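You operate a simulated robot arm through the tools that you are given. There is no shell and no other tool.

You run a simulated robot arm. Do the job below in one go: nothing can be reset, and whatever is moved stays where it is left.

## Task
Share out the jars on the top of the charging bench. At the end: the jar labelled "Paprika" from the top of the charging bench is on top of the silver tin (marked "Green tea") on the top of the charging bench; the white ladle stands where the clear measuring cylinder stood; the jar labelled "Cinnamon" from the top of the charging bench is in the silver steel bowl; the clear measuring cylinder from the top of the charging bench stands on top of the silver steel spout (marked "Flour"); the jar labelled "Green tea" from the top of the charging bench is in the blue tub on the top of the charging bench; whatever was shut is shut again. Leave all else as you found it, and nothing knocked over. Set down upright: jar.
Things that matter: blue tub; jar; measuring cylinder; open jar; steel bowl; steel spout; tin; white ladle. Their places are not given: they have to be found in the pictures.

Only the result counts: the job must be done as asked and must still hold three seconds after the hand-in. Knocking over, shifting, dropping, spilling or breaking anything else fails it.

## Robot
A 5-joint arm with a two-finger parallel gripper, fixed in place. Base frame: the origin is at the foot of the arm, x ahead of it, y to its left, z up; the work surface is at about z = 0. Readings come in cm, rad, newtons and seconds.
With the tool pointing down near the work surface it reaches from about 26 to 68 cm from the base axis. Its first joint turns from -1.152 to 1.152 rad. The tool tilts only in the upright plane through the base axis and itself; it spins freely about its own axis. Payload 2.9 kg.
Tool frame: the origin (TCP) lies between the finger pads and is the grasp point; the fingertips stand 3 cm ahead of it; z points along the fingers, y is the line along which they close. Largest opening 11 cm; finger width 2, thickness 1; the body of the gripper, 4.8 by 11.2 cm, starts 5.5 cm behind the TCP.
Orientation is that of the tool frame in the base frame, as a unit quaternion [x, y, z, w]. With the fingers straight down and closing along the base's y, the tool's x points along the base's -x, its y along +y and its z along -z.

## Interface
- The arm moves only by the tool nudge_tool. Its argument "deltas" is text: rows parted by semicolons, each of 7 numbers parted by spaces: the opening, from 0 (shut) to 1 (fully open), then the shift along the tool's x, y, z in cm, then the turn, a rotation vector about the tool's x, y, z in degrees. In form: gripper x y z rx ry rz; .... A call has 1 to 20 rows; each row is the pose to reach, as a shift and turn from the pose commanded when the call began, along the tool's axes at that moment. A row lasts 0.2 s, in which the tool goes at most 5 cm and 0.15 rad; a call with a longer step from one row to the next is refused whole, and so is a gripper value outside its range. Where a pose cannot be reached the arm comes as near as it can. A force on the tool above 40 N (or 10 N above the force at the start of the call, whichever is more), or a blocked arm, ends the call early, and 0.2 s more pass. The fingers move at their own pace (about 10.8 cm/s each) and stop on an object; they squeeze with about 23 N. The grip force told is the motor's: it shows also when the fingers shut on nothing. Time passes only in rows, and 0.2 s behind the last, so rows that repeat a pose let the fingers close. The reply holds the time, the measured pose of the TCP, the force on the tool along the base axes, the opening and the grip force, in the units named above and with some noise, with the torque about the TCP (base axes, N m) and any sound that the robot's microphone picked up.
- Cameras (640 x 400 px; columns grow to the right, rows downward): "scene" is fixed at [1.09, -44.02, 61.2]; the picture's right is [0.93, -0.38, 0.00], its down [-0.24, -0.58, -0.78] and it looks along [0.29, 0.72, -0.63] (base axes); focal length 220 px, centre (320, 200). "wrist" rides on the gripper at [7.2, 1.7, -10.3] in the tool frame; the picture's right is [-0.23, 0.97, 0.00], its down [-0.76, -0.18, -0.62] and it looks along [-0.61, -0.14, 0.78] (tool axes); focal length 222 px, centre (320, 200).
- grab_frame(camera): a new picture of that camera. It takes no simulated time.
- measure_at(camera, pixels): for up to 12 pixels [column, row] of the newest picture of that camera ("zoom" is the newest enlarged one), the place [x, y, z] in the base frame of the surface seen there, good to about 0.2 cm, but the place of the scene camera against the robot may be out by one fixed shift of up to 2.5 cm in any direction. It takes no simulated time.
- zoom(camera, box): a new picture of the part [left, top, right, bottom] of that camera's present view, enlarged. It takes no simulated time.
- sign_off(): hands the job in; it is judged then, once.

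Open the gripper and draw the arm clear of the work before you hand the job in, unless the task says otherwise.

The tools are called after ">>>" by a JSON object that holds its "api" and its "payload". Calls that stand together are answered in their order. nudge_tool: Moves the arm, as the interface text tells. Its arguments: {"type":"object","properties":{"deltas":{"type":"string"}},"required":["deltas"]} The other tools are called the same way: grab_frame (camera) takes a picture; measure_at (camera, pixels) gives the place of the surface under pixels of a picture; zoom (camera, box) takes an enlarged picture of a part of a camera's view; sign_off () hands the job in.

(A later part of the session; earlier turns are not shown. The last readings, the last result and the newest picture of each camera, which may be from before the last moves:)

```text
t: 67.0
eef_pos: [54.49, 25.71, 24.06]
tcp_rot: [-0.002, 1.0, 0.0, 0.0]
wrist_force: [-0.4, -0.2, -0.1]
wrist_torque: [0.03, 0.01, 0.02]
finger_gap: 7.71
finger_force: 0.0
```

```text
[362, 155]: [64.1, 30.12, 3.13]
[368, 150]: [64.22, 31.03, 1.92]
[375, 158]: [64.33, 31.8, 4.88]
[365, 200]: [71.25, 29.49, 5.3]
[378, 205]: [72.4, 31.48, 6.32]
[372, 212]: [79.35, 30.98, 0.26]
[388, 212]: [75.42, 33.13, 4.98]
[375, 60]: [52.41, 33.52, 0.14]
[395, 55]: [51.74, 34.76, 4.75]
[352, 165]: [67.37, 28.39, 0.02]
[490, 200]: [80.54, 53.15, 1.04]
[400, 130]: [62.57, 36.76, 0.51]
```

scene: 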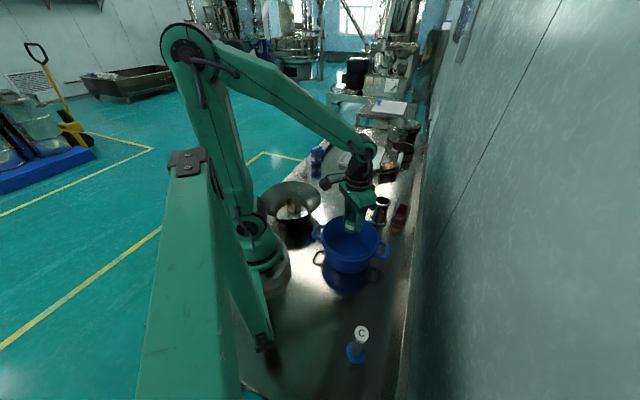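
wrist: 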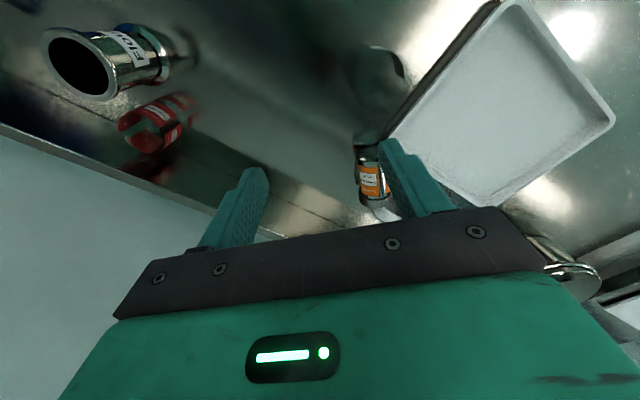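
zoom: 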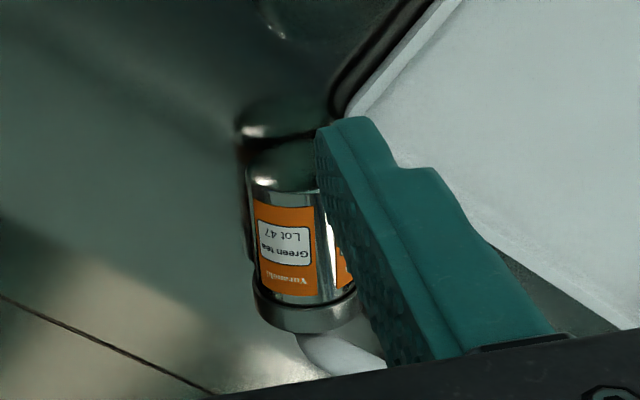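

I now have the tin at axis y≈31.7, x 64.1–73.3. With the camera on the base side it would foul the garlic jar and later the bench when I tilt outward, so I first spin the tool 180° about its own axis (in two 90° calls) here at z=24.

>>> {"api": "nudge_tool", "payload": {"deltas": "0.72 0 0 0 0 0 8; 0.72 0 0 0 0 0 16; 0.72 0 0 0 0 0 24; 0.72 0 0 0 0 0 32; 0.72 0 0 0 0 0 40; 0.72 0 0 0 0 0 48; 0.72 0 0 0 0 0 56; 0.72 0 0 0 0 0 64; 0.72 0 0 0 0 0 72; 0.72 0 0 0 0 0 80; 0.72 0 0 0 0 0 88; 0.72 0 0 0 0 0 90; 0.72 0 0 0 0 0 90"}}

>>> {"api": "nudge_tool", "payload": {"deltas": "0.72 0 0 0 0 0 8; 0.72 0 0 0 0 0 16; 0.72 0 0 0 0 0 24; 0.72 0 0 0 0 0 32; 0.72 0 0 0 0 0 40; 0.72 0 0 0 0 0 48; 0.72 0 0 0 0 0 56; 0.72 0 0 0 0 0 64; 0.72 0 0 0 0 0 72; 0.72 0 0 0 0 0 80; 0.72 0 0 0 0 0 88; 0.72 0 0 0 0 0 90; 0.72 0 0 0 0 0 90"}}

>>> {"api": "grab_frame", "payload": {"camera": "wrist"}}

>>> {"api": "grab_frame", "payload": {"camera": "scene"}}

```text
t: 69.8
eef_pos: [54.41, 25.47, 24.23]
tcp_rot: [0.708, 0.707, 0.001, 0.0]
wrist_force: [0.3, -0.8, 0.1]
wrist_torque: [0.01, -0.03, 0.0]
finger_gap: 7.93
finger_force: 0.0
```

```text
t: 72.6
eef_pos: [55.23, 23.88, 24.1]
tcp_rot: [0.964, 0.266, -0.001, 0.001]
wrist_force: [-0.4, 0.0, -0.3]
wrist_torque: [0.02, 0.0, 0.01]
finger_gap: 7.91
finger_force: 0.1
out of reach, approached as far as the arm can: row 8, 9, 10, 11, 12, 13
```

```text
taken
```

wrist: 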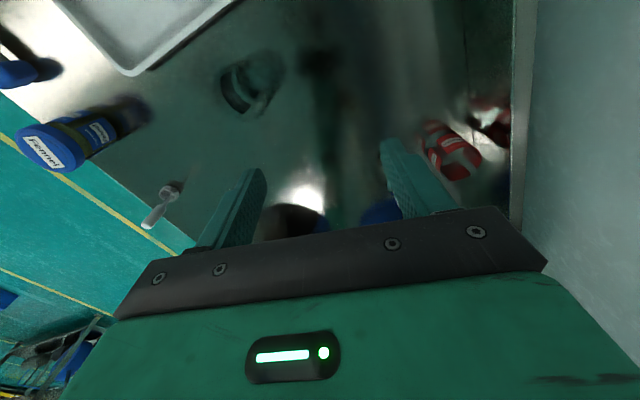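

```text
taken
```

scene: 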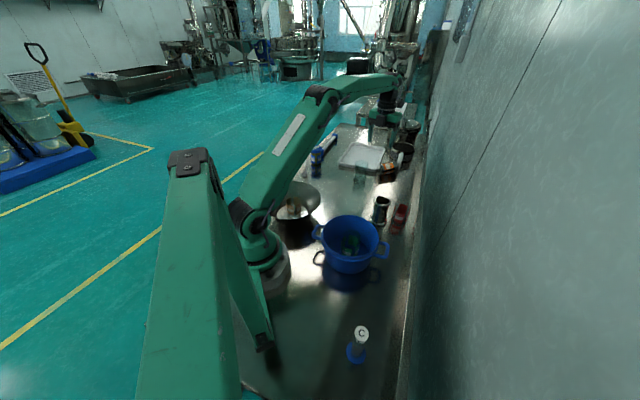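

The tool's spin stops at a joint limit (about 172° from the neutral side), so I unwind and go the other way round, which the wanted grip orientation allows. Nothing is near the gripper at z=24; I rotate back in two calls.

>>> {"api": "nudge_tool", "payload": {"deltas": "0.72 0 0 0 0 0 -8.25; 0.72 0 0 0 0 0 -16.5; 0.72 0 0 0 0 0 -24.75; 0.72 0 0 0 0 0 -33; 0.72 0 0 0 0 0 -41.25; 0.72 0 0 0 0 0 -49.5; 0.72 0 0 0 0 0 -57.75; 0.72 0 0 0 0 0 -66; 0.72 0 0 0 0 0 -74.25; 0.72 0 0 0 0 0 -82.5; 0.72 0 0 0 0 0 -90.75; 0.72 0 0 0 0 0 -99; 0.72 0 0 0 0 0 -107.25; 0.72 0 0 0 0 0 -115.5; 0.72 0 0 0 0 0 -123.75; 0.72 0 0 0 0 0 -132; 0.72 0 0 0 0 0 -140.25; 0.72 0 0 0 0 0 -148.5; 0.72 0 0 0 0 0 -156.75; 0.72 0 0 0 0 0 -165"}}

```text
t: 76.8
eef_pos: [55.36, 23.79, 24.04]
tcp_rot: [-0.141, 0.99, -0.001, 0.0]
wrist_force: [0.5, 1.1, -0.1]
wrist_torque: [0.0, 0.01, -0.02]
finger_gap: 7.93
finger_force: 0.1
```

The tool tracks again (spin now −16°). I rotate the remaining −157° so that the tool's x axis will point outward at base azimuth −6.5°.

>>> {"api": "nudge_tool", "payload": {"deltas": "0.72 0 0 0 0 0 -7.9; 0.72 0 0 0 0 0 -15.8; 0.72 0 0 0 0 0 -23.7; 0.72 0 0 0 0 0 -31.6; 0.72 0 0 0 0 0 -39.5; 0.72 0 0 0 0 0 -47.4; 0.72 0 0 0 0 0 -55.3; 0.72 0 0 0 0 0 -63.2; 0.72 0 0 0 0 0 -71.1; 0.72 0 0 0 0 0 -79; 0.72 0 0 0 0 0 -86.9; 0.72 0 0 0 0 0 -94.8; 0.72 0 0 0 0 0 -102.7; 0.72 0 0 0 0 0 -110.6; 0.72 0 0 0 0 0 -118.5; 0.72 0 0 0 0 0 -126.4; 0.72 0 0 0 0 0 -134.3; 0.72 0 0 0 0 0 -142.2; 0.72 0 0 0 0 0 -150.1; 0.72 0 0 0 0 0 -157.3"}}

>>> {"api": "grab_frame", "payload": {"camera": "wrist"}}

>>> {"api": "grab_frame", "payload": {"camera": "scene"}}

```text
t: 81.0
eef_pos: [55.28, 23.93, 24.06]
tcp_rot: [0.998, -0.057, 0.0, 0.001]
wrist_force: [-0.2, -0.1, -0.3]
wrist_torque: [-0.01, 0.02, -0.01]
finger_gap: 7.92
finger_force: 0.1
```

```text
taken
```

wrist: 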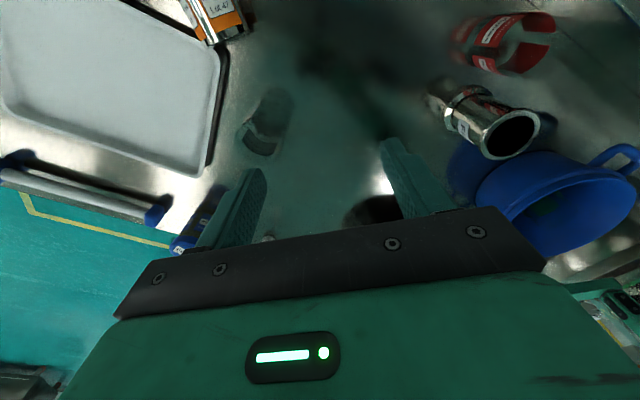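

```text
taken
```

scene: 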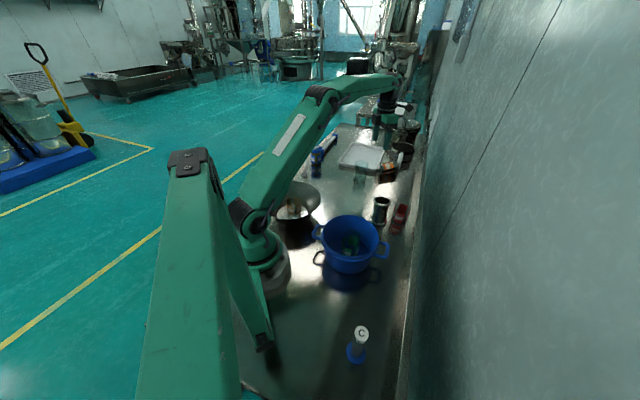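

Tool x axis now points outward at −6.5° as wanted, and the tin is in view at wrist (225,15). I now tilt 30° outward while moving to the pre-grasp point (63.5,29.6,11.6), about 8 cm short of the tin.

>>> {"api": "nudge_tool", "payload": {"deltas": "0.72 0.94 -0.82 1.56 1.96 3.2 0; 0.72 1.87 -1.64 3.11 3.92 6.39 0; 0.72 2.81 -2.46 4.67 5.88 9.59 0; 0.72 3.74 -3.28 6.22 7.85 12.79 0; 0.72 4.68 -4.1 7.78 9.81 15.98 0; 0.72 5.61 -4.92 9.34 11.77 19.18 0; 0.72 6.55 -5.73 10.89 13.73 22.37 0; 0.72 7.48 -6.55 12.45 15.69 25.57 0; 0.72 7.48 -6.55 12.45 15.69 25.57 0"}}

>>> {"api": "grab_frame", "payload": {"camera": "wrist"}}

>>> {"api": "zoom", "payload": {"camera": "scene", "box": [330, 90, 440, 210]}}

```text
t: 83.0
eef_pos: [63.4, 29.62, 11.64]
tcp_rot: [0.964, -0.056, 0.228, -0.123]
wrist_force: [0.0, 0.2, 0.1]
wrist_torque: [0.01, -0.05, 0.0]
finger_gap: 7.91
finger_force: 0.0
```

```text
taken
```

wrist: 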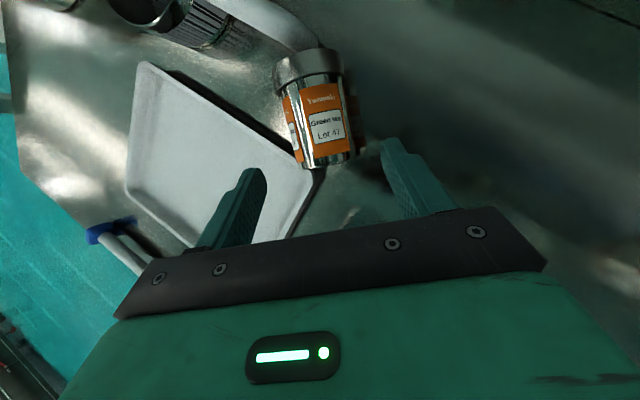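

```text
3.33 times, centred on (385, 150) of scene
```

zoom: 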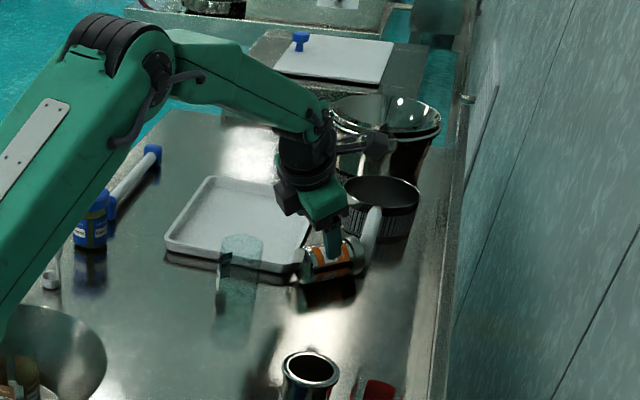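

The tin is now squarely between the fingers (label at wrist (325,120), lid at (312,65)). I measure points on it to refine the grip.

>>> {"api": "zoom", "payload": {"camera": "wrist", "box": [240, 10, 400, 180]}}

>>> {"api": "measure_at", "payload": {"camera": "zoom", "pixels": [[320, 220], [310, 260], [330, 320], [250, 240], [260, 320], [390, 250], [395, 330], [330, 150], [260, 170], [390, 140], [300, 110], [290, 100]]}}

```text
2.35 times, centred on (320, 95) of wrist
```

zoom: 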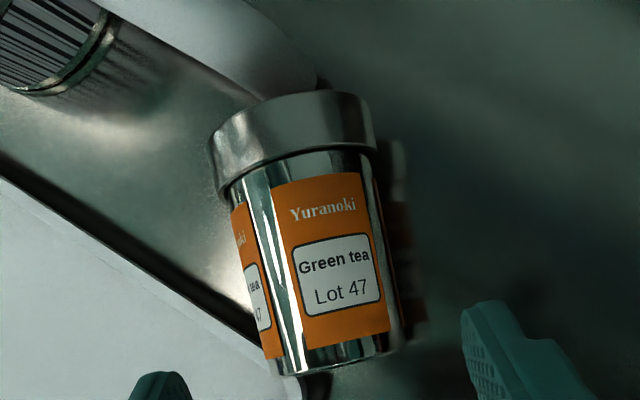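

```text
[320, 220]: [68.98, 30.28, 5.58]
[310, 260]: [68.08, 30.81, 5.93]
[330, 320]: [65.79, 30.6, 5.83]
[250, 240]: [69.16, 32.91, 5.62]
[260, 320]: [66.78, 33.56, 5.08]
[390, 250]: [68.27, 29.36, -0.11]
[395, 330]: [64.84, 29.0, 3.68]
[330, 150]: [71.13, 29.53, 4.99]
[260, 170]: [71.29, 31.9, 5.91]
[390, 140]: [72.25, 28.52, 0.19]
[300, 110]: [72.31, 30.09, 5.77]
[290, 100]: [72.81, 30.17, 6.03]
```

The approach line crosses the tin's axis within 0.25 cm; I correct by 0.2 along tool y, advance 8 cm along the tilted tool axis and close the fingers on the tin.

>>> {"api": "nudge_tool", "payload": {"deltas": "0.72 0 0.2 1.2 0 0 0; 0.72 0 0.2 2.6 0 0 0; 0.72 0 0.2 4.0 0 0 0; 0.72 0 0.2 5.4 0 0 0; 0.72 0 0.2 6.6 0 0 0; 0.72 0 0.2 7.5 0 0 0; 0.72 0 0.2 8.0 0 0 0; 0.72 0 0.2 8.0 0 0 0"}}

>>> {"api": "grab_frame", "payload": {"camera": "wrist"}}

>>> {"api": "zoom", "payload": {"camera": "scene", "box": [350, 110, 430, 200]}}

```text
t: 84.8
eef_pos: [67.1, 30.96, 4.57]
tcp_rot: [0.964, -0.058, 0.228, -0.122]
wrist_force: [-1.0, -0.4, -0.4]
wrist_torque: [-0.04, 0.02, 0.0]
finger_gap: 7.93
finger_force: 0.1
```

```text
taken
```

wrist: 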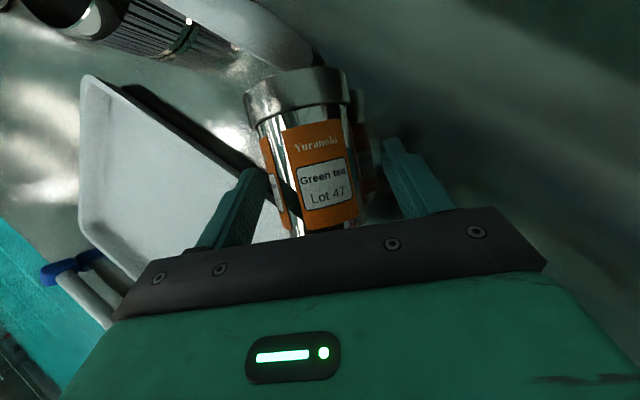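

```text
4.44 times, centred on (390, 155) of scene
```

zoom: 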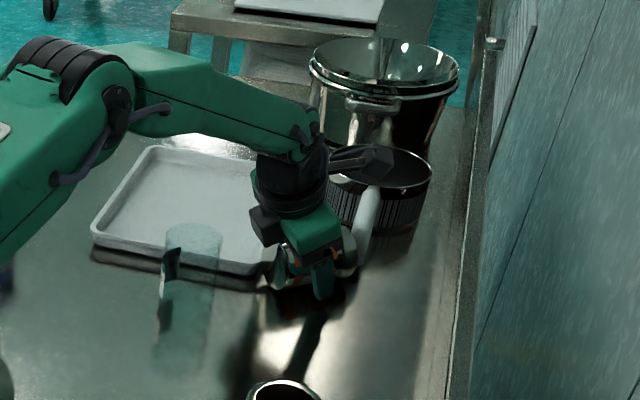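

The tin sits nearer the left finger (cols 268–360 between fingers at 268 and 385), so I shift 0.4 cm toward it (−y of the tool) and then close.

>>> {"api": "nudge_tool", "payload": {"deltas": "0.72 0 -0.2 0 0 0 0; 0.72 0 -0.4 0 0 0 0; 0.65 0 -0.4 0 0 0 0; 0.6 0 -0.4 0 0 0 0; 0.55 0 -0.4 0 0 0 0; 0.5 0 -0.4 0 0 0 0; 0.4 0 -0.4 0 0 0 0; 0.2 0 -0.4 0 0 0 0; 0 0 -0.4 0 0 0 0; 0 0 -0.4 0 0 0 0; 0 0 -0.4 0 0 0 0"}}

>>> {"api": "grab_frame", "payload": {"camera": "wrist"}}

```text
t: 87.2
eef_pos: [67.1, 31.35, 4.74]
tcp_rot: [0.964, -0.057, 0.227, -0.123]
wrist_force: [0.8, 0.1, 1.4]
wrist_torque: [0.03, -0.05, 0.01]
finger_gap: 5.9
finger_force: 22.9
```

```text
taken
```

wrist: 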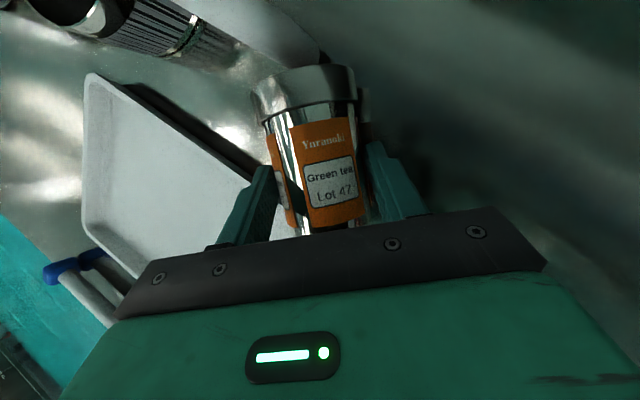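

The fingers hold the tin (gap 5.9 cm, 22.9 N). I withdraw slowly along the tool axis (up and inward, away from the handle) by 8 cm.

>>> {"api": "nudge_tool", "payload": {"deltas": "0 0 0 -0.2 0 0 0; 0 0 0 -0.5 0 0 0; 0 0 0 -0.9 0 0 0; 0 0 0 -1.3 0 0 0; 0 0 0 -1.7 0 0 0; 0 0 0 -2.2 0 0 0; 0 0 0 -2.7 0 0 0; 0 0 0 -3.2 0 0 0; 0 0 0 -3.7 0 0 0; 0 0 0 -4.2 0 0 0; 0 0 0 -4.7 0 0 0; 0 0 0 -5.2 0 0 0; 0 0 0 -5.7 0 0 0; 0 0 0 -6.2 0 0 0; 0 0 0 -6.7 0 0 0; 0 0 0 -7.2 0 0 0; 0 0 0 -7.6 0 0 0; 0 0 0 -7.9 0 0 0; 0 0 0 -8.0 0 0 0"}}

>>> {"api": "grab_frame", "payload": {"camera": "wrist"}}

>>> {"api": "zoom", "payload": {"camera": "scene", "box": [350, 110, 430, 200]}}

```text
t: 91.2
eef_pos: [63.44, 29.67, 11.58]
tcp_rot: [0.964, -0.057, 0.227, -0.123]
wrist_force: [0.4, 0.3, -1.2]
wrist_torque: [-0.01, 0.04, 0.02]
finger_gap: 5.86
finger_force: 24.0
```

```text
taken
```

wrist: 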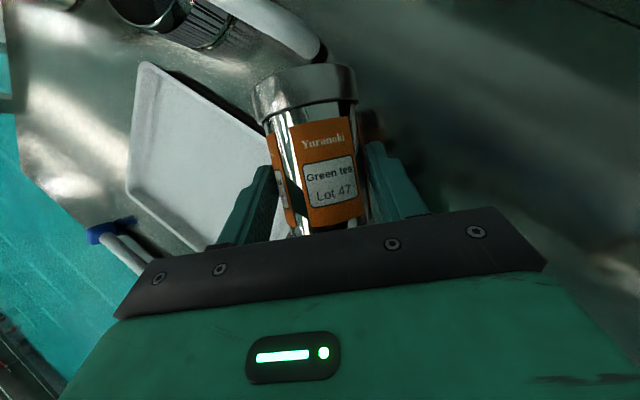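

```text
4.44 times, centred on (390, 155) of scene
```

zoom: 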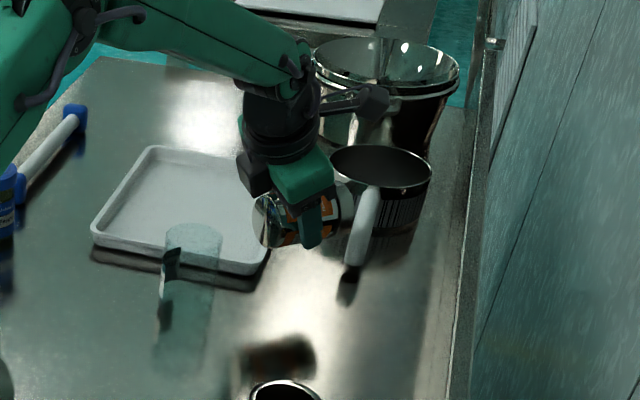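

The tin is held clear; tray and saucepan look unmoved. Next I raise it 5 cm straight up (to pass well above the garlic jar) before carrying it inward.

>>> {"api": "nudge_tool", "payload": {"deltas": "0 0.13 -0.08 -0.26 0 0 0; 0 0.34 -0.21 -0.69 0 0 0; 0 0.6 -0.37 -1.21 0 0 0; 0 0.85 -0.52 -1.73 0 0 0; 0 1.11 -0.68 -2.25 0 0 0; 0 1.36 -0.84 -2.77 0 0 0; 0 1.62 -0.99 -3.29 0 0 0; 0 1.87 -1.15 -3.81 0 0 0; 0 2.04 -1.26 -4.16 0 0 0; 0 2.13 -1.31 -4.33 0 0 0; 0 2.13 -1.31 -4.33 0 0 0"}}

>>> {"api": "grab_frame", "payload": {"camera": "wrist"}}

```text
t: 93.6
eef_pos: [63.4, 29.72, 16.55]
tcp_rot: [0.964, -0.056, 0.228, -0.123]
wrist_force: [-0.9, -0.6, -1.2]
wrist_torque: [-0.01, 0.04, 0.02]
finger_gap: 5.86
finger_force: 22.4
```

```text
taken
```

wrist: 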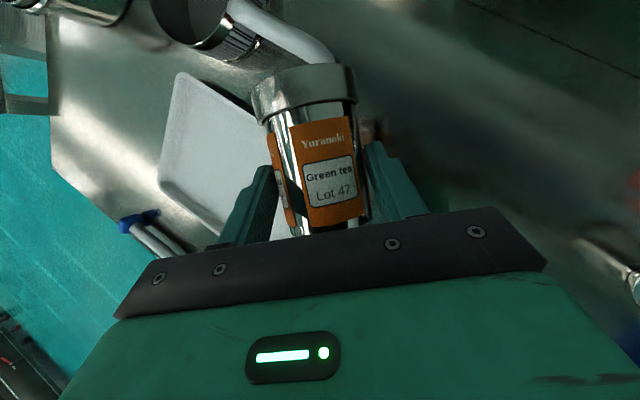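

The hold is steady. I carry the tin radially inward to a free area near (40,18.6), turning it so its axis lies nearly radial.

>>> {"api": "nudge_tool", "payload": {"deltas": "0 -0.40 0.25 -0.22 -0.02 -0.06 -0.39; 0 -1.41 0.88 -0.75 -0.09 -0.22 -1.37; 0 -2.62 1.63 -1.40 -0.16 -0.40 -2.54; 0 -3.82 2.38 -2.04 -0.23 -0.59 -3.71; 0 -5.03 3.14 -2.69 -0.31 -0.77 -4.89; 0 -6.24 3.89 -3.33 -0.38 -0.95 -6.06; 0 -7.44 4.64 -3.98 -0.46 -1.14 -7.23; 0 -8.65 5.40 -4.62 -0.53 -1.32 -8.41; 0 -9.86 6.15 -5.27 -0.60 -1.51 -9.58; 0 -11.07 6.90 -5.91 -0.68 -1.69 -10.75; 0 -12.27 7.66 -6.56 -0.75 -1.88 -11.93; 0 -13.48 8.41 -7.20 -0.82 -2.06 -13.10; 0 -14.69 9.16 -7.85 -0.90 -2.25 -14.27; 0 -15.89 9.91 -8.49 -0.97 -2.43 -15.44; 0 -17.10 10.67 -9.14 -1.05 -2.62 -16.62; 0 -18.31 11.42 -9.78 -1.12 -2.80 -17.79; 0 -19.32 12.05 -10.32 -1.18 -2.96 -18.77; 0 -19.92 12.42 -10.64 -1.22 -3.05 -19.35; 0 -20.12 12.55 -10.75 -1.23 -3.08 -19.55; 0 -20.12 12.55 -10.75 -1.23 -3.08 -19.55"}}

>>> {"api": "grab_frame", "payload": {"camera": "wrist"}}

>>> {"api": "grab_frame", "payload": {"camera": "scene"}}

>>> {"api": "zoom", "payload": {"camera": "scene", "box": [300, 130, 420, 230]}}

```text
t: 97.8
eef_pos: [40.1, 18.52, 14.15]
tcp_rot: [0.967, 0.108, 0.219, -0.072]
wrist_force: [0.0, 0.0, -1.4]
wrist_torque: [-0.01, 0.05, 0.02]
finger_gap: 5.84
finger_force: 22.5
```

```text
taken
```

wrist: 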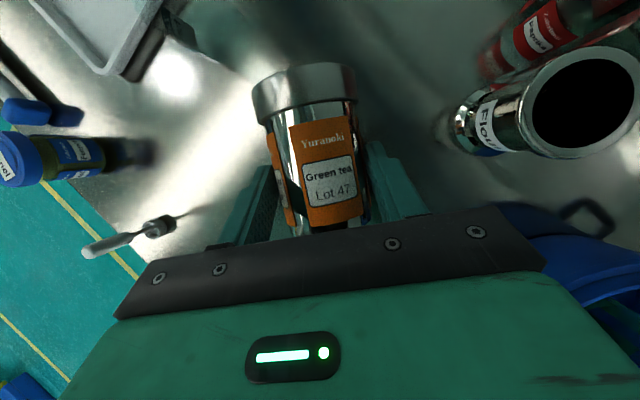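

```text
taken
```

scene: 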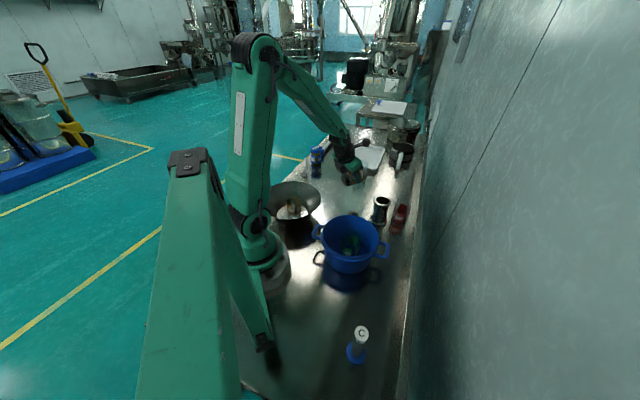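

```text
4.00 times, centred on (360, 180) of scene
```

zoom: 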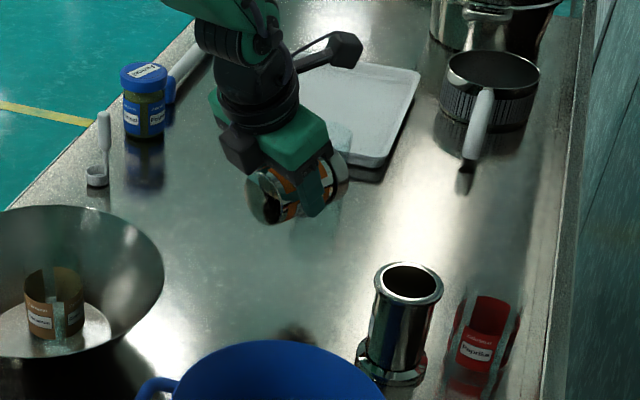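

The tin is now at about (41,19,12). I measure its top line to check that it hangs horizontal before laying it down.

>>> {"api": "measure_at", "payload": {"camera": "wrist", "pixels": [[320, 135], [325, 160], [330, 185], [335, 215], [345, 215], [300, 150], [300, 200], [310, 80], [330, 95], [290, 95], [355, 200], [350, 150]]}}

```text
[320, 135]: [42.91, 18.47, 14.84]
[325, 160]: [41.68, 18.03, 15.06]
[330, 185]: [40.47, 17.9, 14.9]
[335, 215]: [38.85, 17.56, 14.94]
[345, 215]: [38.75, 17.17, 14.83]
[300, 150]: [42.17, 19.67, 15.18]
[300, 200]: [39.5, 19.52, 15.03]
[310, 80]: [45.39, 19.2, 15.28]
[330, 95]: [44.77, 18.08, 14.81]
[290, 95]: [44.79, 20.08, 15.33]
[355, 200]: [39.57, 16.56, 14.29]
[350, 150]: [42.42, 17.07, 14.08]
```

The tin hangs level (top line z≈14.9–15.1, axis ≈12.15). I lower it straight down 9.1 cm to lie on the bench.

>>> {"api": "nudge_tool", "payload": {"deltas": "0 -0.2 0.04 0.41 0 0 0; 0 -0.52 0.11 1.06 0 0 0; 0 -0.88 0.18 1.79 0 0 0; 0 -1.24 0.26 2.52 0 0 0; 0 -1.6 0.33 3.25 0 0 0; 0 -1.96 0.41 3.98 0 0 0; 0 -2.32 0.48 4.72 0 0 0; 0 -2.68 0.56 5.45 0 0 0; 0 -3.04 0.64 6.18 0 0 0; 0 -3.36 0.7 6.83 0 0 0; 0 -3.6 0.75 7.32 0 0 0; 0 -3.8 0.79 7.73 0 0 0; 0 -3.92 0.82 7.97 0 0 0; 0 -3.98 0.83 8.08 0 0 0; 0 -3.98 0.83 8.08 0 0 0"}}

>>> {"api": "grab_frame", "payload": {"camera": "wrist"}}

>>> {"api": "measure_at", "payload": {"camera": "wrist", "pixels": [[320, 135], [325, 160], [330, 185], [335, 215], [300, 150], [300, 200], [310, 80], [290, 95]]}}

>>> {"api": "zoom", "payload": {"camera": "scene", "box": [310, 150, 410, 230]}}

```text
t: 101.0
eef_pos: [40.14, 18.64, 5.13]
tcp_rot: [0.967, 0.11, 0.219, -0.074]
wrist_force: [0.1, -0.5, -1.1]
wrist_torque: [-0.01, 0.05, 0.01]
finger_gap: 5.91
finger_force: 23.1
```

```text
taken
```

wrist: 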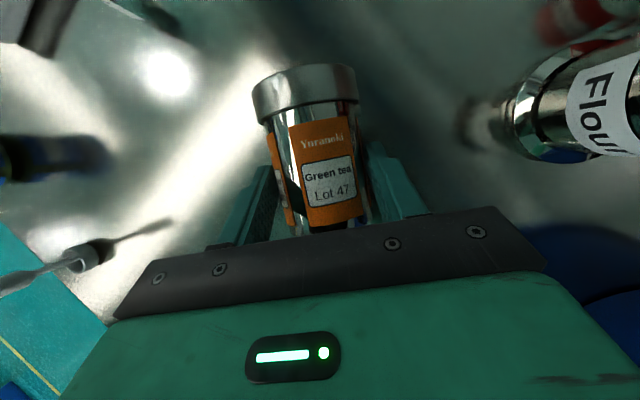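

```text
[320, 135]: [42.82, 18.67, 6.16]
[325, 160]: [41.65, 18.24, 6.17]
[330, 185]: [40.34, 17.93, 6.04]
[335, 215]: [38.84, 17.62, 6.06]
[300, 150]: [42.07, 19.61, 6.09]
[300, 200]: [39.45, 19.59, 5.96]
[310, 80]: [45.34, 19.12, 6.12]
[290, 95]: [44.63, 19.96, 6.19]
```

```text
5.00 times, centred on (360, 190) of scene
```

zoom: 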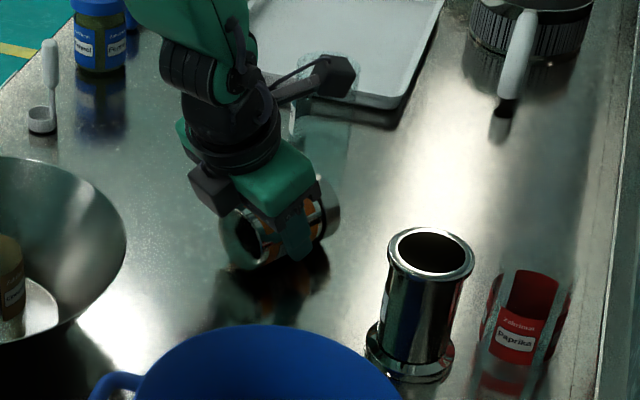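

The tin's top reads 6.1 (lid diameter ≈6.1), so it is practically on the bench. I lower 0.1, open gently to 7 cm, then back out along the tool axis.

>>> {"api": "nudge_tool", "payload": {"deltas": "0 -0.04 0.01 0.08 0 0 0; 0 -0.04 0.01 0.08 0 0 0; 0.55 -0.04 0.01 0.08 0 0 0; 0.58 -0.04 0.01 0.08 0 0 0; 0.61 -0.04 0.01 0.08 0 0 0; 0.64 -0.04 0.01 0.08 0 0 0; 0.64 -0.04 0.01 0.08 0 0 0; 0.64 -0.04 0.01 -0.4 0 0 0; 0.64 -0.04 0.01 -1.4 0 0 0; 0.64 -0.04 0.01 -3 0 0 0; 0.66 -0.04 0.01 -5 0 0 0; 0.66 -0.04 0.01 -8 0 0 0; 0.66 -0.04 0.01 -11 0 0 0; 0.66 -0.04 0.01 -14 0 0 0; 0.66 -0.04 0.01 -14 0 0 0"}}

>>> {"api": "grab_frame", "payload": {"camera": "wrist"}}

>>> {"api": "zoom", "payload": {"camera": "scene", "box": [310, 150, 410, 230]}}

```text
t: 104.2
eef_pos: [34.14, 16.03, 17.67]
tcp_rot: [0.967, 0.108, 0.218, -0.073]
wrist_force: [-0.6, 0.8, -1.1]
wrist_torque: [0.0, 0.0, 0.0]
finger_gap: 7.23
finger_force: 0.0
```

```text
taken
```

wrist: 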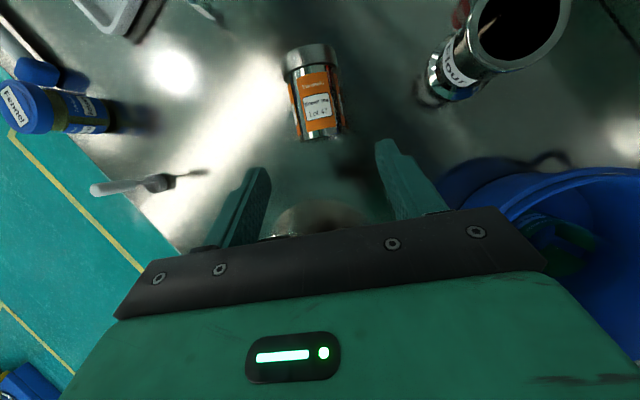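

```text
5.00 times, centred on (360, 190) of scene
```

zoom: 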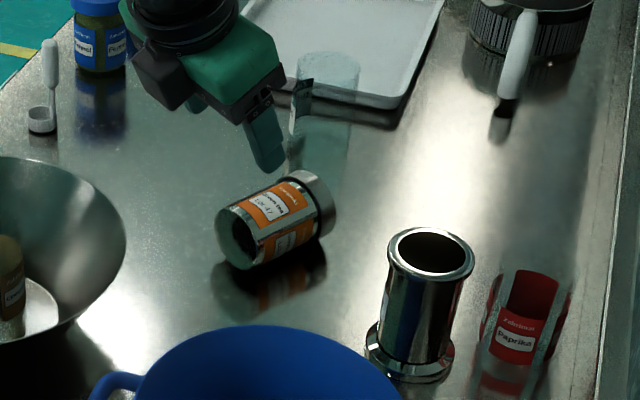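

The tin lies free at about (41,19) and did not roll. To stand it up I will grip with the tool tilted 45° inward and swing to 45° outward, with normal spin; so I first unwind the spin by 168° here at z≈17.7.

>>> {"api": "nudge_tool", "payload": {"deltas": "0.66 0 0 0 0 0 8.4; 0.66 0 0 0 0 0 16.8; 0.66 0 0 0 0 0 25.2; 0.66 0 0 0 0 0 33.6; 0.66 0 0 0 0 0 42; 0.66 0 0 0 0 0 50.4; 0.66 0 0 0 0 0 58.8; 0.66 0 0 0 0 0 67.2; 0.66 0 0 0 0 0 75.6; 0.66 0 0 0 0 0 84; 0.66 0 0 0 0 0 92.4; 0.66 0 0 0 0 0 100.8; 0.66 0 0 0 0 0 109.2; 0.66 0 0 0 0 0 117.6; 0.66 0 0 0 0 0 126; 0.66 0 0 0 0 0 134.4; 0.66 0 0 0 0 0 142.8; 0.66 0 0 0 0 0 151.2; 0.66 0 0 0 0 0 159.6; 0.66 0 0 0 0 0 168"}}

>>> {"api": "grab_frame", "payload": {"camera": "wrist"}}

>>> {"api": "grab_frame", "payload": {"camera": "scene"}}

```text
t: 108.4
eef_pos: [34.35, 15.87, 17.73]
tcp_rot: [-0.207, 0.951, 0.05, 0.225]
wrist_force: [-0.6, 0.4, 0.8]
wrist_torque: [0.0, 0.0, -0.01]
finger_gap: 7.26
finger_force: 0.0
```

```text
taken
```

wrist: 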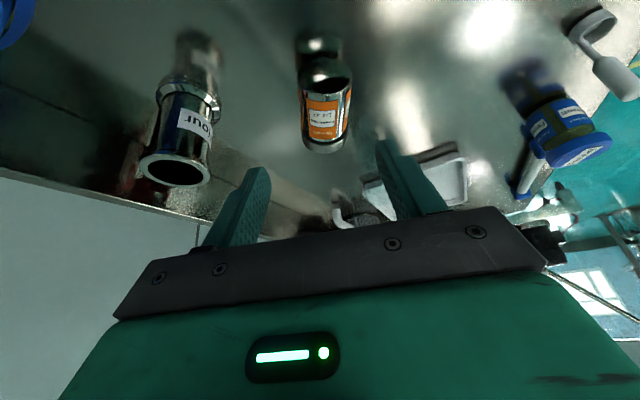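

```text
taken
```

scene: 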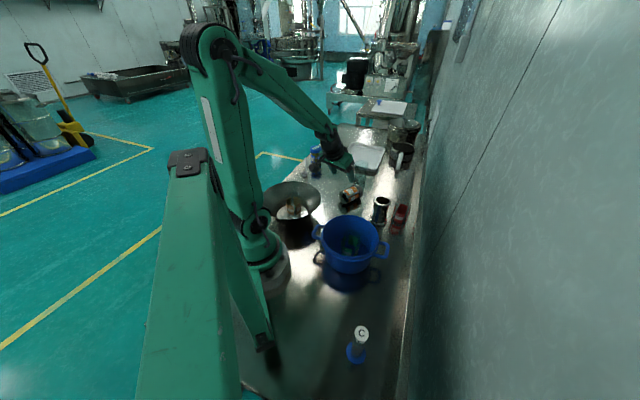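

Spin is back to neutral with the tool tilted 26° outward. The tin shows at wrist (325,110); I measure its foot disc, top line and lid.

>>> {"api": "zoom", "payload": {"camera": "wrist", "box": [270, 40, 380, 170]}}

>>> {"api": "measure_at", "payload": {"camera": "zoom", "pixels": [[320, 120], [270, 140], [370, 140], [320, 160], [320, 190], [320, 230], [330, 270], [330, 310], [285, 240], [360, 240], [300, 315], [370, 310]]}}

```text
3.08 times, centred on (325, 105) of wrist
```

zoom: 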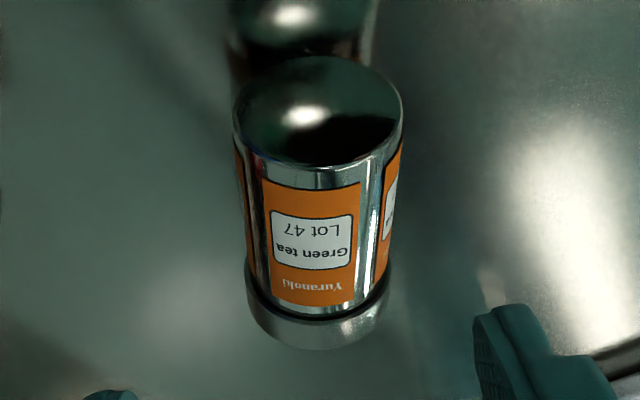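

```text
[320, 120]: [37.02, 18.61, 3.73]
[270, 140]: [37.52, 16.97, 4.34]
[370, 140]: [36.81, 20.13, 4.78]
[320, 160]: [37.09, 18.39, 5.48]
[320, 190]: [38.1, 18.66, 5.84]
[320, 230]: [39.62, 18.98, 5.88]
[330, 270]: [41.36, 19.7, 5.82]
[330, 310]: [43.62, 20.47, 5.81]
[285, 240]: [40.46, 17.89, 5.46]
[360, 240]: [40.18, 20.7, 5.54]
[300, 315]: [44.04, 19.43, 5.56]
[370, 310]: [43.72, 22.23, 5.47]
```

I measure symmetric point pairs along the tin to get its axis direction precisely.

>>> {"api": "measure_at", "payload": {"camera": "zoom", "pixels": [[270, 185], [365, 185], [275, 215], [372, 215], [280, 265], [365, 265], [275, 320], [365, 320], [285, 335], [355, 335], [300, 190], [345, 190]]}}

```text
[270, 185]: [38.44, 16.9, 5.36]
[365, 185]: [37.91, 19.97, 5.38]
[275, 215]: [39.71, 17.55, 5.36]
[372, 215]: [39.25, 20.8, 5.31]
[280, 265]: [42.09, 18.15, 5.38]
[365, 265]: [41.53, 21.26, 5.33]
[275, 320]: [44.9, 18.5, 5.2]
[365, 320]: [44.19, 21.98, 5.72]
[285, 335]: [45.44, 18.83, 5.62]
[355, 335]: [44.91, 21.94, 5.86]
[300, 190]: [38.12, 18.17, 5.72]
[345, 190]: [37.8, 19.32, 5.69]
```

The tin axis runs from its foot (37.05,18.3) at azimuth ≈16° to the lid (45.9,20.8). I now swing the tool from 26° outward to 45° inward while moving to a hover at (41.5,20.5,20) above it.

>>> {"api": "nudge_tool", "payload": {"deltas": "0.75 -0.86 0.12 0.18 0.84 7.13 1.06; 0.75 -1.71 0.25 0.35 1.68 14.26 2.12; 0.75 -2.57 0.37 0.53 2.51 21.39 3.18; 0.75 -3.42 0.5 0.7 3.35 28.52 4.24; 0.75 -4.28 0.62 0.88 4.19 35.66 5.3; 0.75 -5.14 0.74 1.05 5.03 42.79 6.35; 0.75 -5.99 0.87 1.23 5.87 49.92 7.41; 0.75 -6.85 0.99 1.4 6.7 57.05 8.47; 0.75 -7.7 1.12 1.58 7.54 64.18 9.53; 0.75 -8.56 1.24 1.75 8.38 71.31 10.59; 0.75 -8.56 1.24 1.75 8.38 71.31 10.59"}}

>>> {"api": "grab_frame", "payload": {"camera": "wrist"}}

>>> {"api": "grab_frame", "payload": {"camera": "scene"}}

```text
t: 110.8
eef_pos: [41.42, 20.62, 19.84]
tcp_rot: [-0.101, 0.918, -0.132, -0.36]
wrist_force: [-0.3, 0.1, 0.1]
wrist_torque: [-0.01, 0.01, -0.01]
finger_gap: 8.26
finger_force: 0.1
```

```text
taken
```

wrist: 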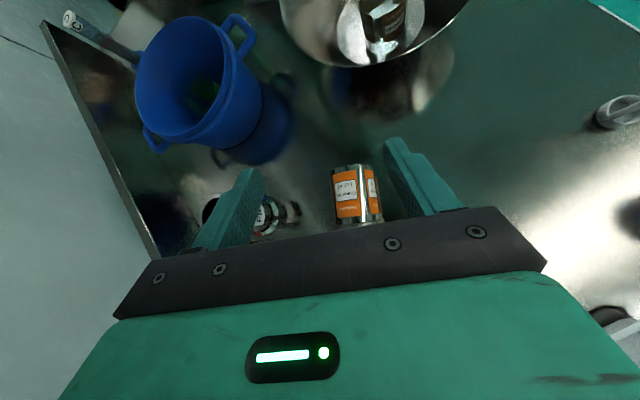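

```text
taken
```

scene: 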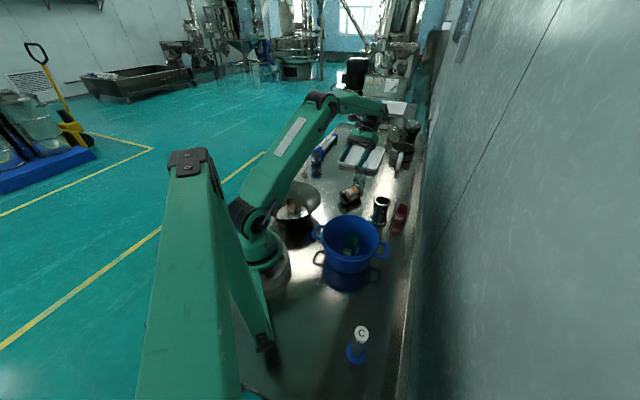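

The tool reaches the 45° inward tilt and the tin is visible at wrist (355,195). I descend to 8 cm above the grip point, sliding in the finger plane.

>>> {"api": "nudge_tool", "payload": {"deltas": "0.75 -1.14 0.35 1.03 0 0 0; 0.75 -2.28 0.7 2.05 0 0 0; 0.75 -3.42 1.06 3.08 0 0 0; 0.75 -4.56 1.41 4.11 0 0 0; 0.75 -5.7 1.76 5.13 0 0 0; 0.75 -5.7 1.76 5.13 0 0 0"}}

>>> {"api": "grab_frame", "payload": {"camera": "wrist"}}

>>> {"api": "zoom", "payload": {"camera": "scene", "box": [300, 120, 420, 230]}}

```text
t: 112.2
eef_pos: [41.88, 21.37, 12.09]
tcp_rot: [-0.103, 0.918, -0.134, -0.358]
wrist_force: [0.0, -1.0, 0.2]
wrist_torque: [-0.03, -0.01, 0.0]
finger_gap: 8.27
finger_force: 0.1
```

```text
taken
```

wrist: 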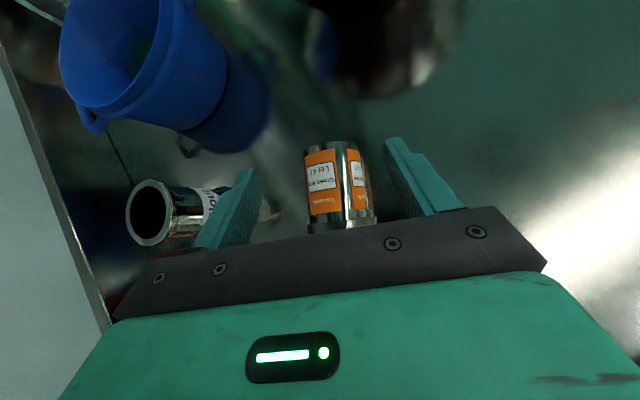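

```text
3.64 times, centred on (360, 175) of scene
```

zoom: 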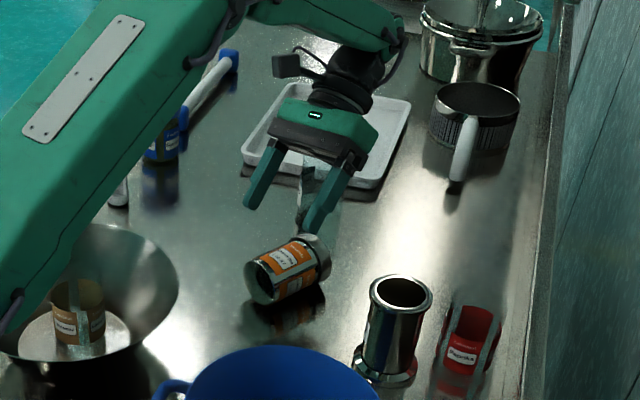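

The tin is between the fingers' planes (wrist cols 305–370). I measure a few symmetric points on it to verify the centring before descending.

>>> {"api": "zoom", "payload": {"camera": "wrist", "box": [280, 120, 400, 240]}}

>>> {"api": "measure_at", "payload": {"camera": "zoom", "pixels": [[265, 150], [330, 150], [255, 220], [345, 220], [225, 180], [385, 180], [240, 260], [370, 260], [300, 110], [300, 200], [300, 270], [320, 330]]}}

```text
3.33 times, centred on (340, 180) of wrist
```

zoom: 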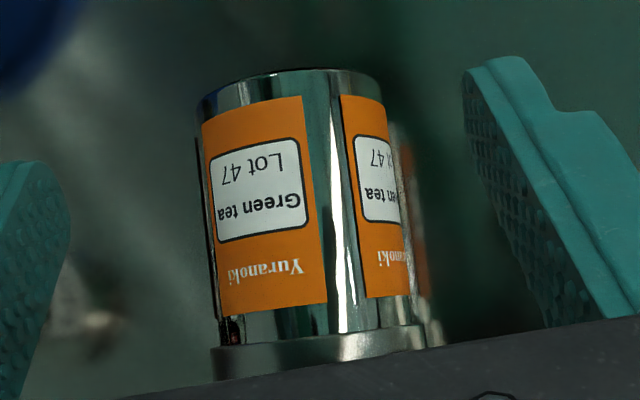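

```text
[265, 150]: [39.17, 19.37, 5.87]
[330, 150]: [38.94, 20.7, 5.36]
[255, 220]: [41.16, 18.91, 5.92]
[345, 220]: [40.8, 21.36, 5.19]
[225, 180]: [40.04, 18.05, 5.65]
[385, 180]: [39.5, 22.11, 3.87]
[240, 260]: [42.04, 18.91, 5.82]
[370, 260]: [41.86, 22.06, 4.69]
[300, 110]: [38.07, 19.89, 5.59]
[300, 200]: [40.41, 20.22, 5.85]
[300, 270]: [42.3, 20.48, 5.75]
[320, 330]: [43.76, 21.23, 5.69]
```

The tin axis passes the planned grip point (41.4,19.5) within 0.1 cm. I descend in the finger plane by ~8 cm to the grip pose and close.

>>> {"api": "nudge_tool", "payload": {"deltas": "0.72 -0.8 -0.01 0.81 0 0 0; 0.72 -1.7 -0.02 1.73 0 0 0; 0.72 -2.6 -0.03 2.64 0 0 0; 0.72 -3.5 -0.04 3.56 0 0 0; 0.72 -4.3 -0.05 4.37 0 0 0; 0.72 -5.0 -0.05 5.08 0 0 0; 0.72 -5.5 -0.06 5.59 0 0 0; 0.72 -5.76 -0.06 5.85 0 0 0; 0.72 -5.76 -0.06 5.85 0 0 0"}}

>>> {"api": "grab_frame", "payload": {"camera": "wrist"}}

>>> {"api": "zoom", "payload": {"camera": "scene", "box": [310, 140, 410, 230]}}

```text
t: 114.2
eef_pos: [42.16, 20.08, 4.04]
tcp_rot: [-0.099, 0.919, -0.125, -0.361]
wrist_force: [0.5, 0.9, -0.1]
wrist_torque: [-0.03, -0.03, -0.01]
finger_gap: 7.9
finger_force: 0.0
```

```text
taken
```

wrist: 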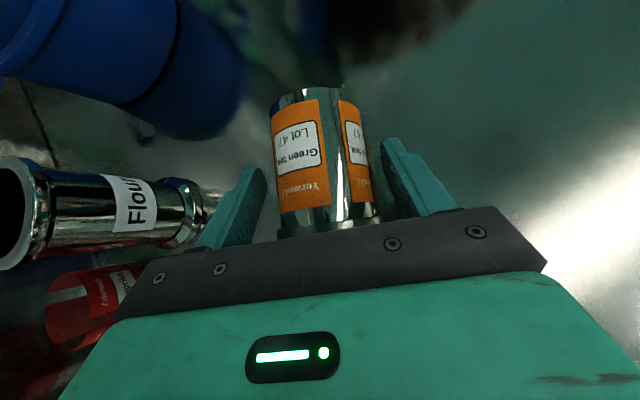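

```text
4.44 times, centred on (360, 185) of scene
```

zoom: 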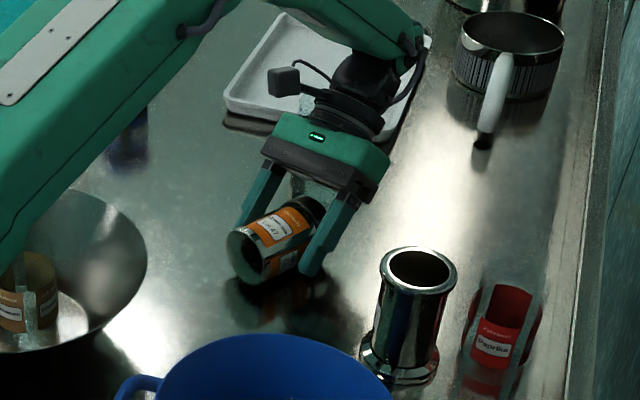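

The tin is centred between the fingers (cols 272–375). I close gradually and hold.

>>> {"api": "nudge_tool", "payload": {"deltas": "0.66 0 0 0 0 0 0; 0.6 0 0 0 0 0 0; 0.56 0 0 0 0 0 0; 0.5 0 0 0 0 0 0; 0.4 0 0 0 0 0 0; 0.2 0 0 0 0 0 0; 0 0 0 0 0 0 0; 0 0 0 0 0 0 0; 0 0 0 0 0 0 0"}}

>>> {"api": "grab_frame", "payload": {"camera": "wrist"}}

```text
t: 116.2
eef_pos: [42.2, 19.87, 3.93]
tcp_rot: [-0.099, 0.919, -0.126, -0.361]
wrist_force: [0.2, 0.3, 0.1]
wrist_torque: [0.02, 0.03, -0.01]
finger_gap: 5.89
finger_force: 23.0
```

```text
taken
```

wrist: 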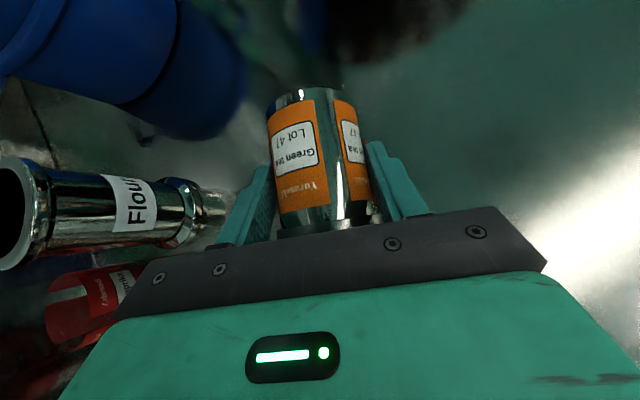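

The tin is gripped (gap 5.89, 23 N). I lift it slowly 9 cm straight up before swinging it upright.

>>> {"api": "nudge_tool", "payload": {"deltas": "0 0.14 -0.03 -0.14 0 0 0; 0 0.41 -0.1 -0.43 0 0 0; 0 0.83 -0.19 -0.85 0 0 0; 0 1.24 -0.29 -1.28 0 0 0; 0 1.65 -0.38 -1.7 0 0 0; 0 2.07 -0.48 -2.13 0 0 0; 0 2.48 -0.58 -2.55 0 0 0; 0 2.89 -0.67 -2.98 0 0 0; 0 3.3 -0.77 -3.4 0 0 0; 0 3.72 -0.86 -3.83 0 0 0; 0 4.13 -0.96 -4.25 0 0 0; 0 4.54 -1.06 -4.68 0 0 0; 0 4.96 -1.15 -5.1 0 0 0; 0 5.37 -1.25 -5.53 0 0 0; 0 5.78 -1.34 -5.95 0 0 0; 0 6.06 -1.41 -6.24 0 0 0; 0 6.2 -1.44 -6.38 0 0 0; 0 6.2 -1.44 -6.38 0 0 0"}}

>>> {"api": "grab_frame", "payload": {"camera": "wrist"}}

>>> {"api": "zoom", "payload": {"camera": "scene", "box": [310, 120, 410, 230]}}

```text
t: 120.0
eef_pos: [42.34, 20.01, 12.97]
tcp_rot: [-0.099, 0.919, -0.126, -0.361]
wrist_force: [-0.7, 0.5, -0.6]
wrist_torque: [0.02, -0.02, 0.02]
finger_gap: 5.91
finger_force: 23.3
```

```text
taken
```

wrist: 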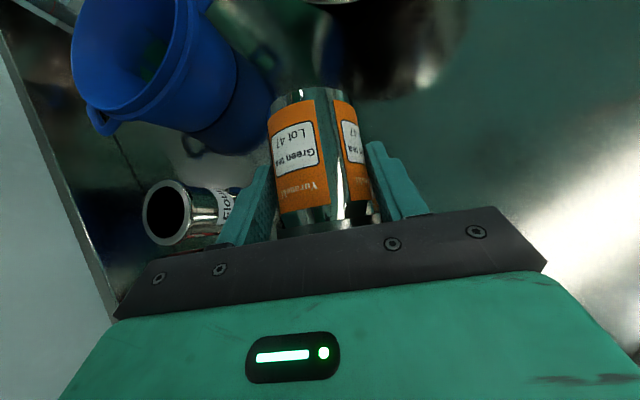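

```text
3.64 times, centred on (360, 175) of scene
```

zoom: 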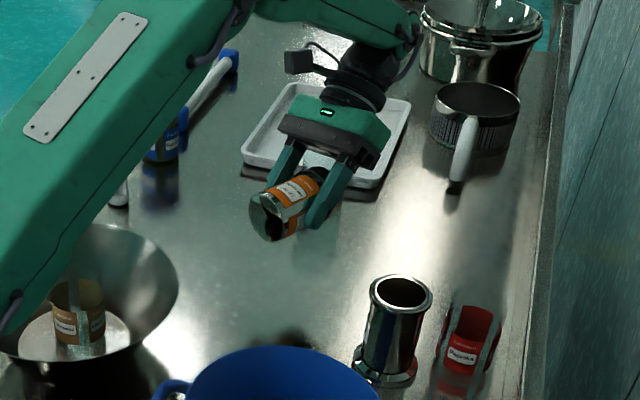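

The tin is steady in the grip. I now swing the tool from 45° inward to 46° outward (91° turn) in small steps, moving to (48.8,23.1,16), which brings the tin upright.

>>> {"api": "nudge_tool", "payload": {"deltas": "0 -0.09 0.02 -0.22 -0.31 -2.72 -0.3; 0 -0.23 0.05 -0.58 -0.83 -7.24 -0.8; 0 -0.4 0.09 -1.01 -1.45 -12.67 -1.4; 0 -0.57 0.13 -1.44 -2.08 -18.1 -2.0; 0 -0.74 0.17 -1.88 -2.7 -23.54 -2.6; 0 -0.92 0.21 -2.31 -3.32 -28.97 -3.2; 0 -1.09 0.25 -2.74 -3.94 -34.4 -3.8; 0 -1.26 0.29 -3.18 -4.57 -39.83 -4.4; 0 -1.43 0.33 -3.61 -5.19 -45.26 -5.01; 0 -1.6 0.37 -4.04 -5.81 -50.69 -5.61; 0 -1.78 0.41 -4.47 -6.44 -56.12 -6.21; 0 -1.95 0.45 -4.91 -7.06 -61.55 -6.81; 0 -2.12 0.49 -5.34 -7.68 -66.98 -7.41; 0 -2.29 0.53 -5.77 -8.3 -72.42 -8.01; 0 -2.46 0.57 -6.21 -8.93 -77.85 -8.61; 0 -2.64 0.61 -6.64 -9.55 -83.28 -9.21; 0 -2.78 0.64 -7.0 -10.07 -87.8 -9.71; 0 -2.87 0.66 -7.22 -10.38 -90.52 -10.01; 0 -2.87 0.66 -7.22 -10.38 -90.52 -10.01"}}

>>> {"api": "grab_frame", "payload": {"camera": "wrist"}}

>>> {"api": "grab_frame", "payload": {"camera": "scene"}}

>>> {"api": "zoom", "payload": {"camera": "scene", "box": [310, 110, 430, 230]}}

```text
t: 124.0
eef_pos: [48.79, 23.12, 16.02]
tcp_rot: [-0.202, 0.898, 0.085, 0.382]
wrist_force: [-0.5, 0.4, -1.5]
wrist_torque: [-0.02, -0.01, 0.01]
finger_gap: 5.88
finger_force: 22.5
out of reach, approached as far as the arm can: row 9
```

```text
taken
```

wrist: 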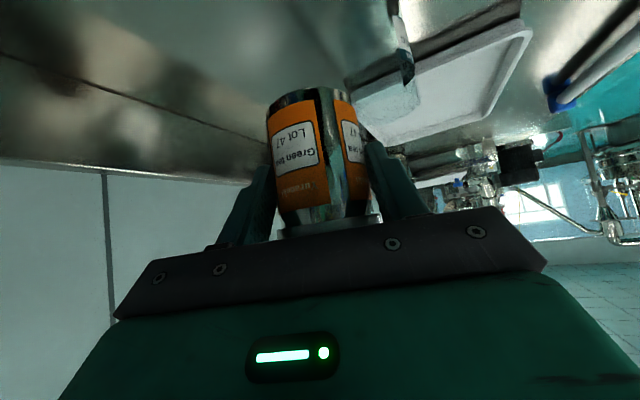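

```text
taken
```

scene: 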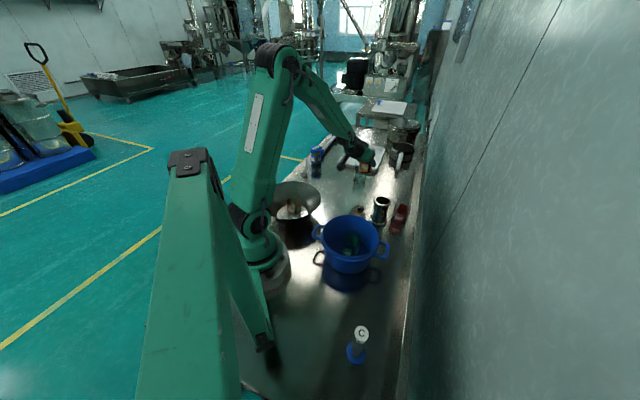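

```text
3.33 times, centred on (370, 170) of scene
```

zoom: 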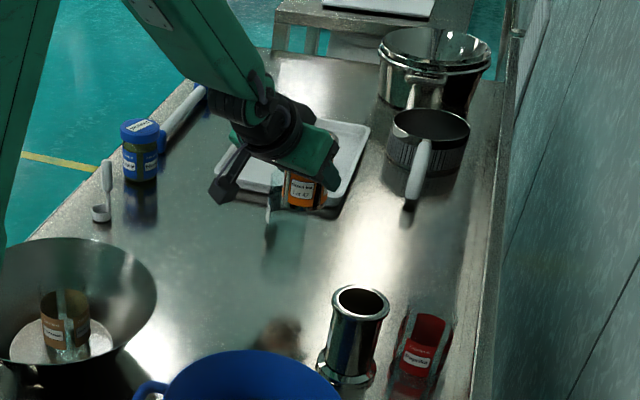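

The tin is upright in the air (scene zoom (303,190)). I check its verticality by measuring points along its surface in the wrist view.

>>> {"api": "measure_at", "payload": {"camera": "wrist", "pixels": [[285, 112], [290, 135], [295, 160], [300, 185], [305, 205], [325, 105], [330, 150], [335, 200], [310, 230], [340, 225], [300, 97], [320, 95]]}}

```text
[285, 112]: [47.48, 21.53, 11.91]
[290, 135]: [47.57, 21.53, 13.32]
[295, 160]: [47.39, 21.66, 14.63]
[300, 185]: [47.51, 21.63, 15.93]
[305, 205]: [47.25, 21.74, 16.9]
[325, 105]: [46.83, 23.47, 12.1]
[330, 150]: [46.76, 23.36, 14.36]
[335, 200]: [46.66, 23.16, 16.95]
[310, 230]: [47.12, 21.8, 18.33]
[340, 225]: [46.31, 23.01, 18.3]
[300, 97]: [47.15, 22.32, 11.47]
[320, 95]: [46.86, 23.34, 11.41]
```

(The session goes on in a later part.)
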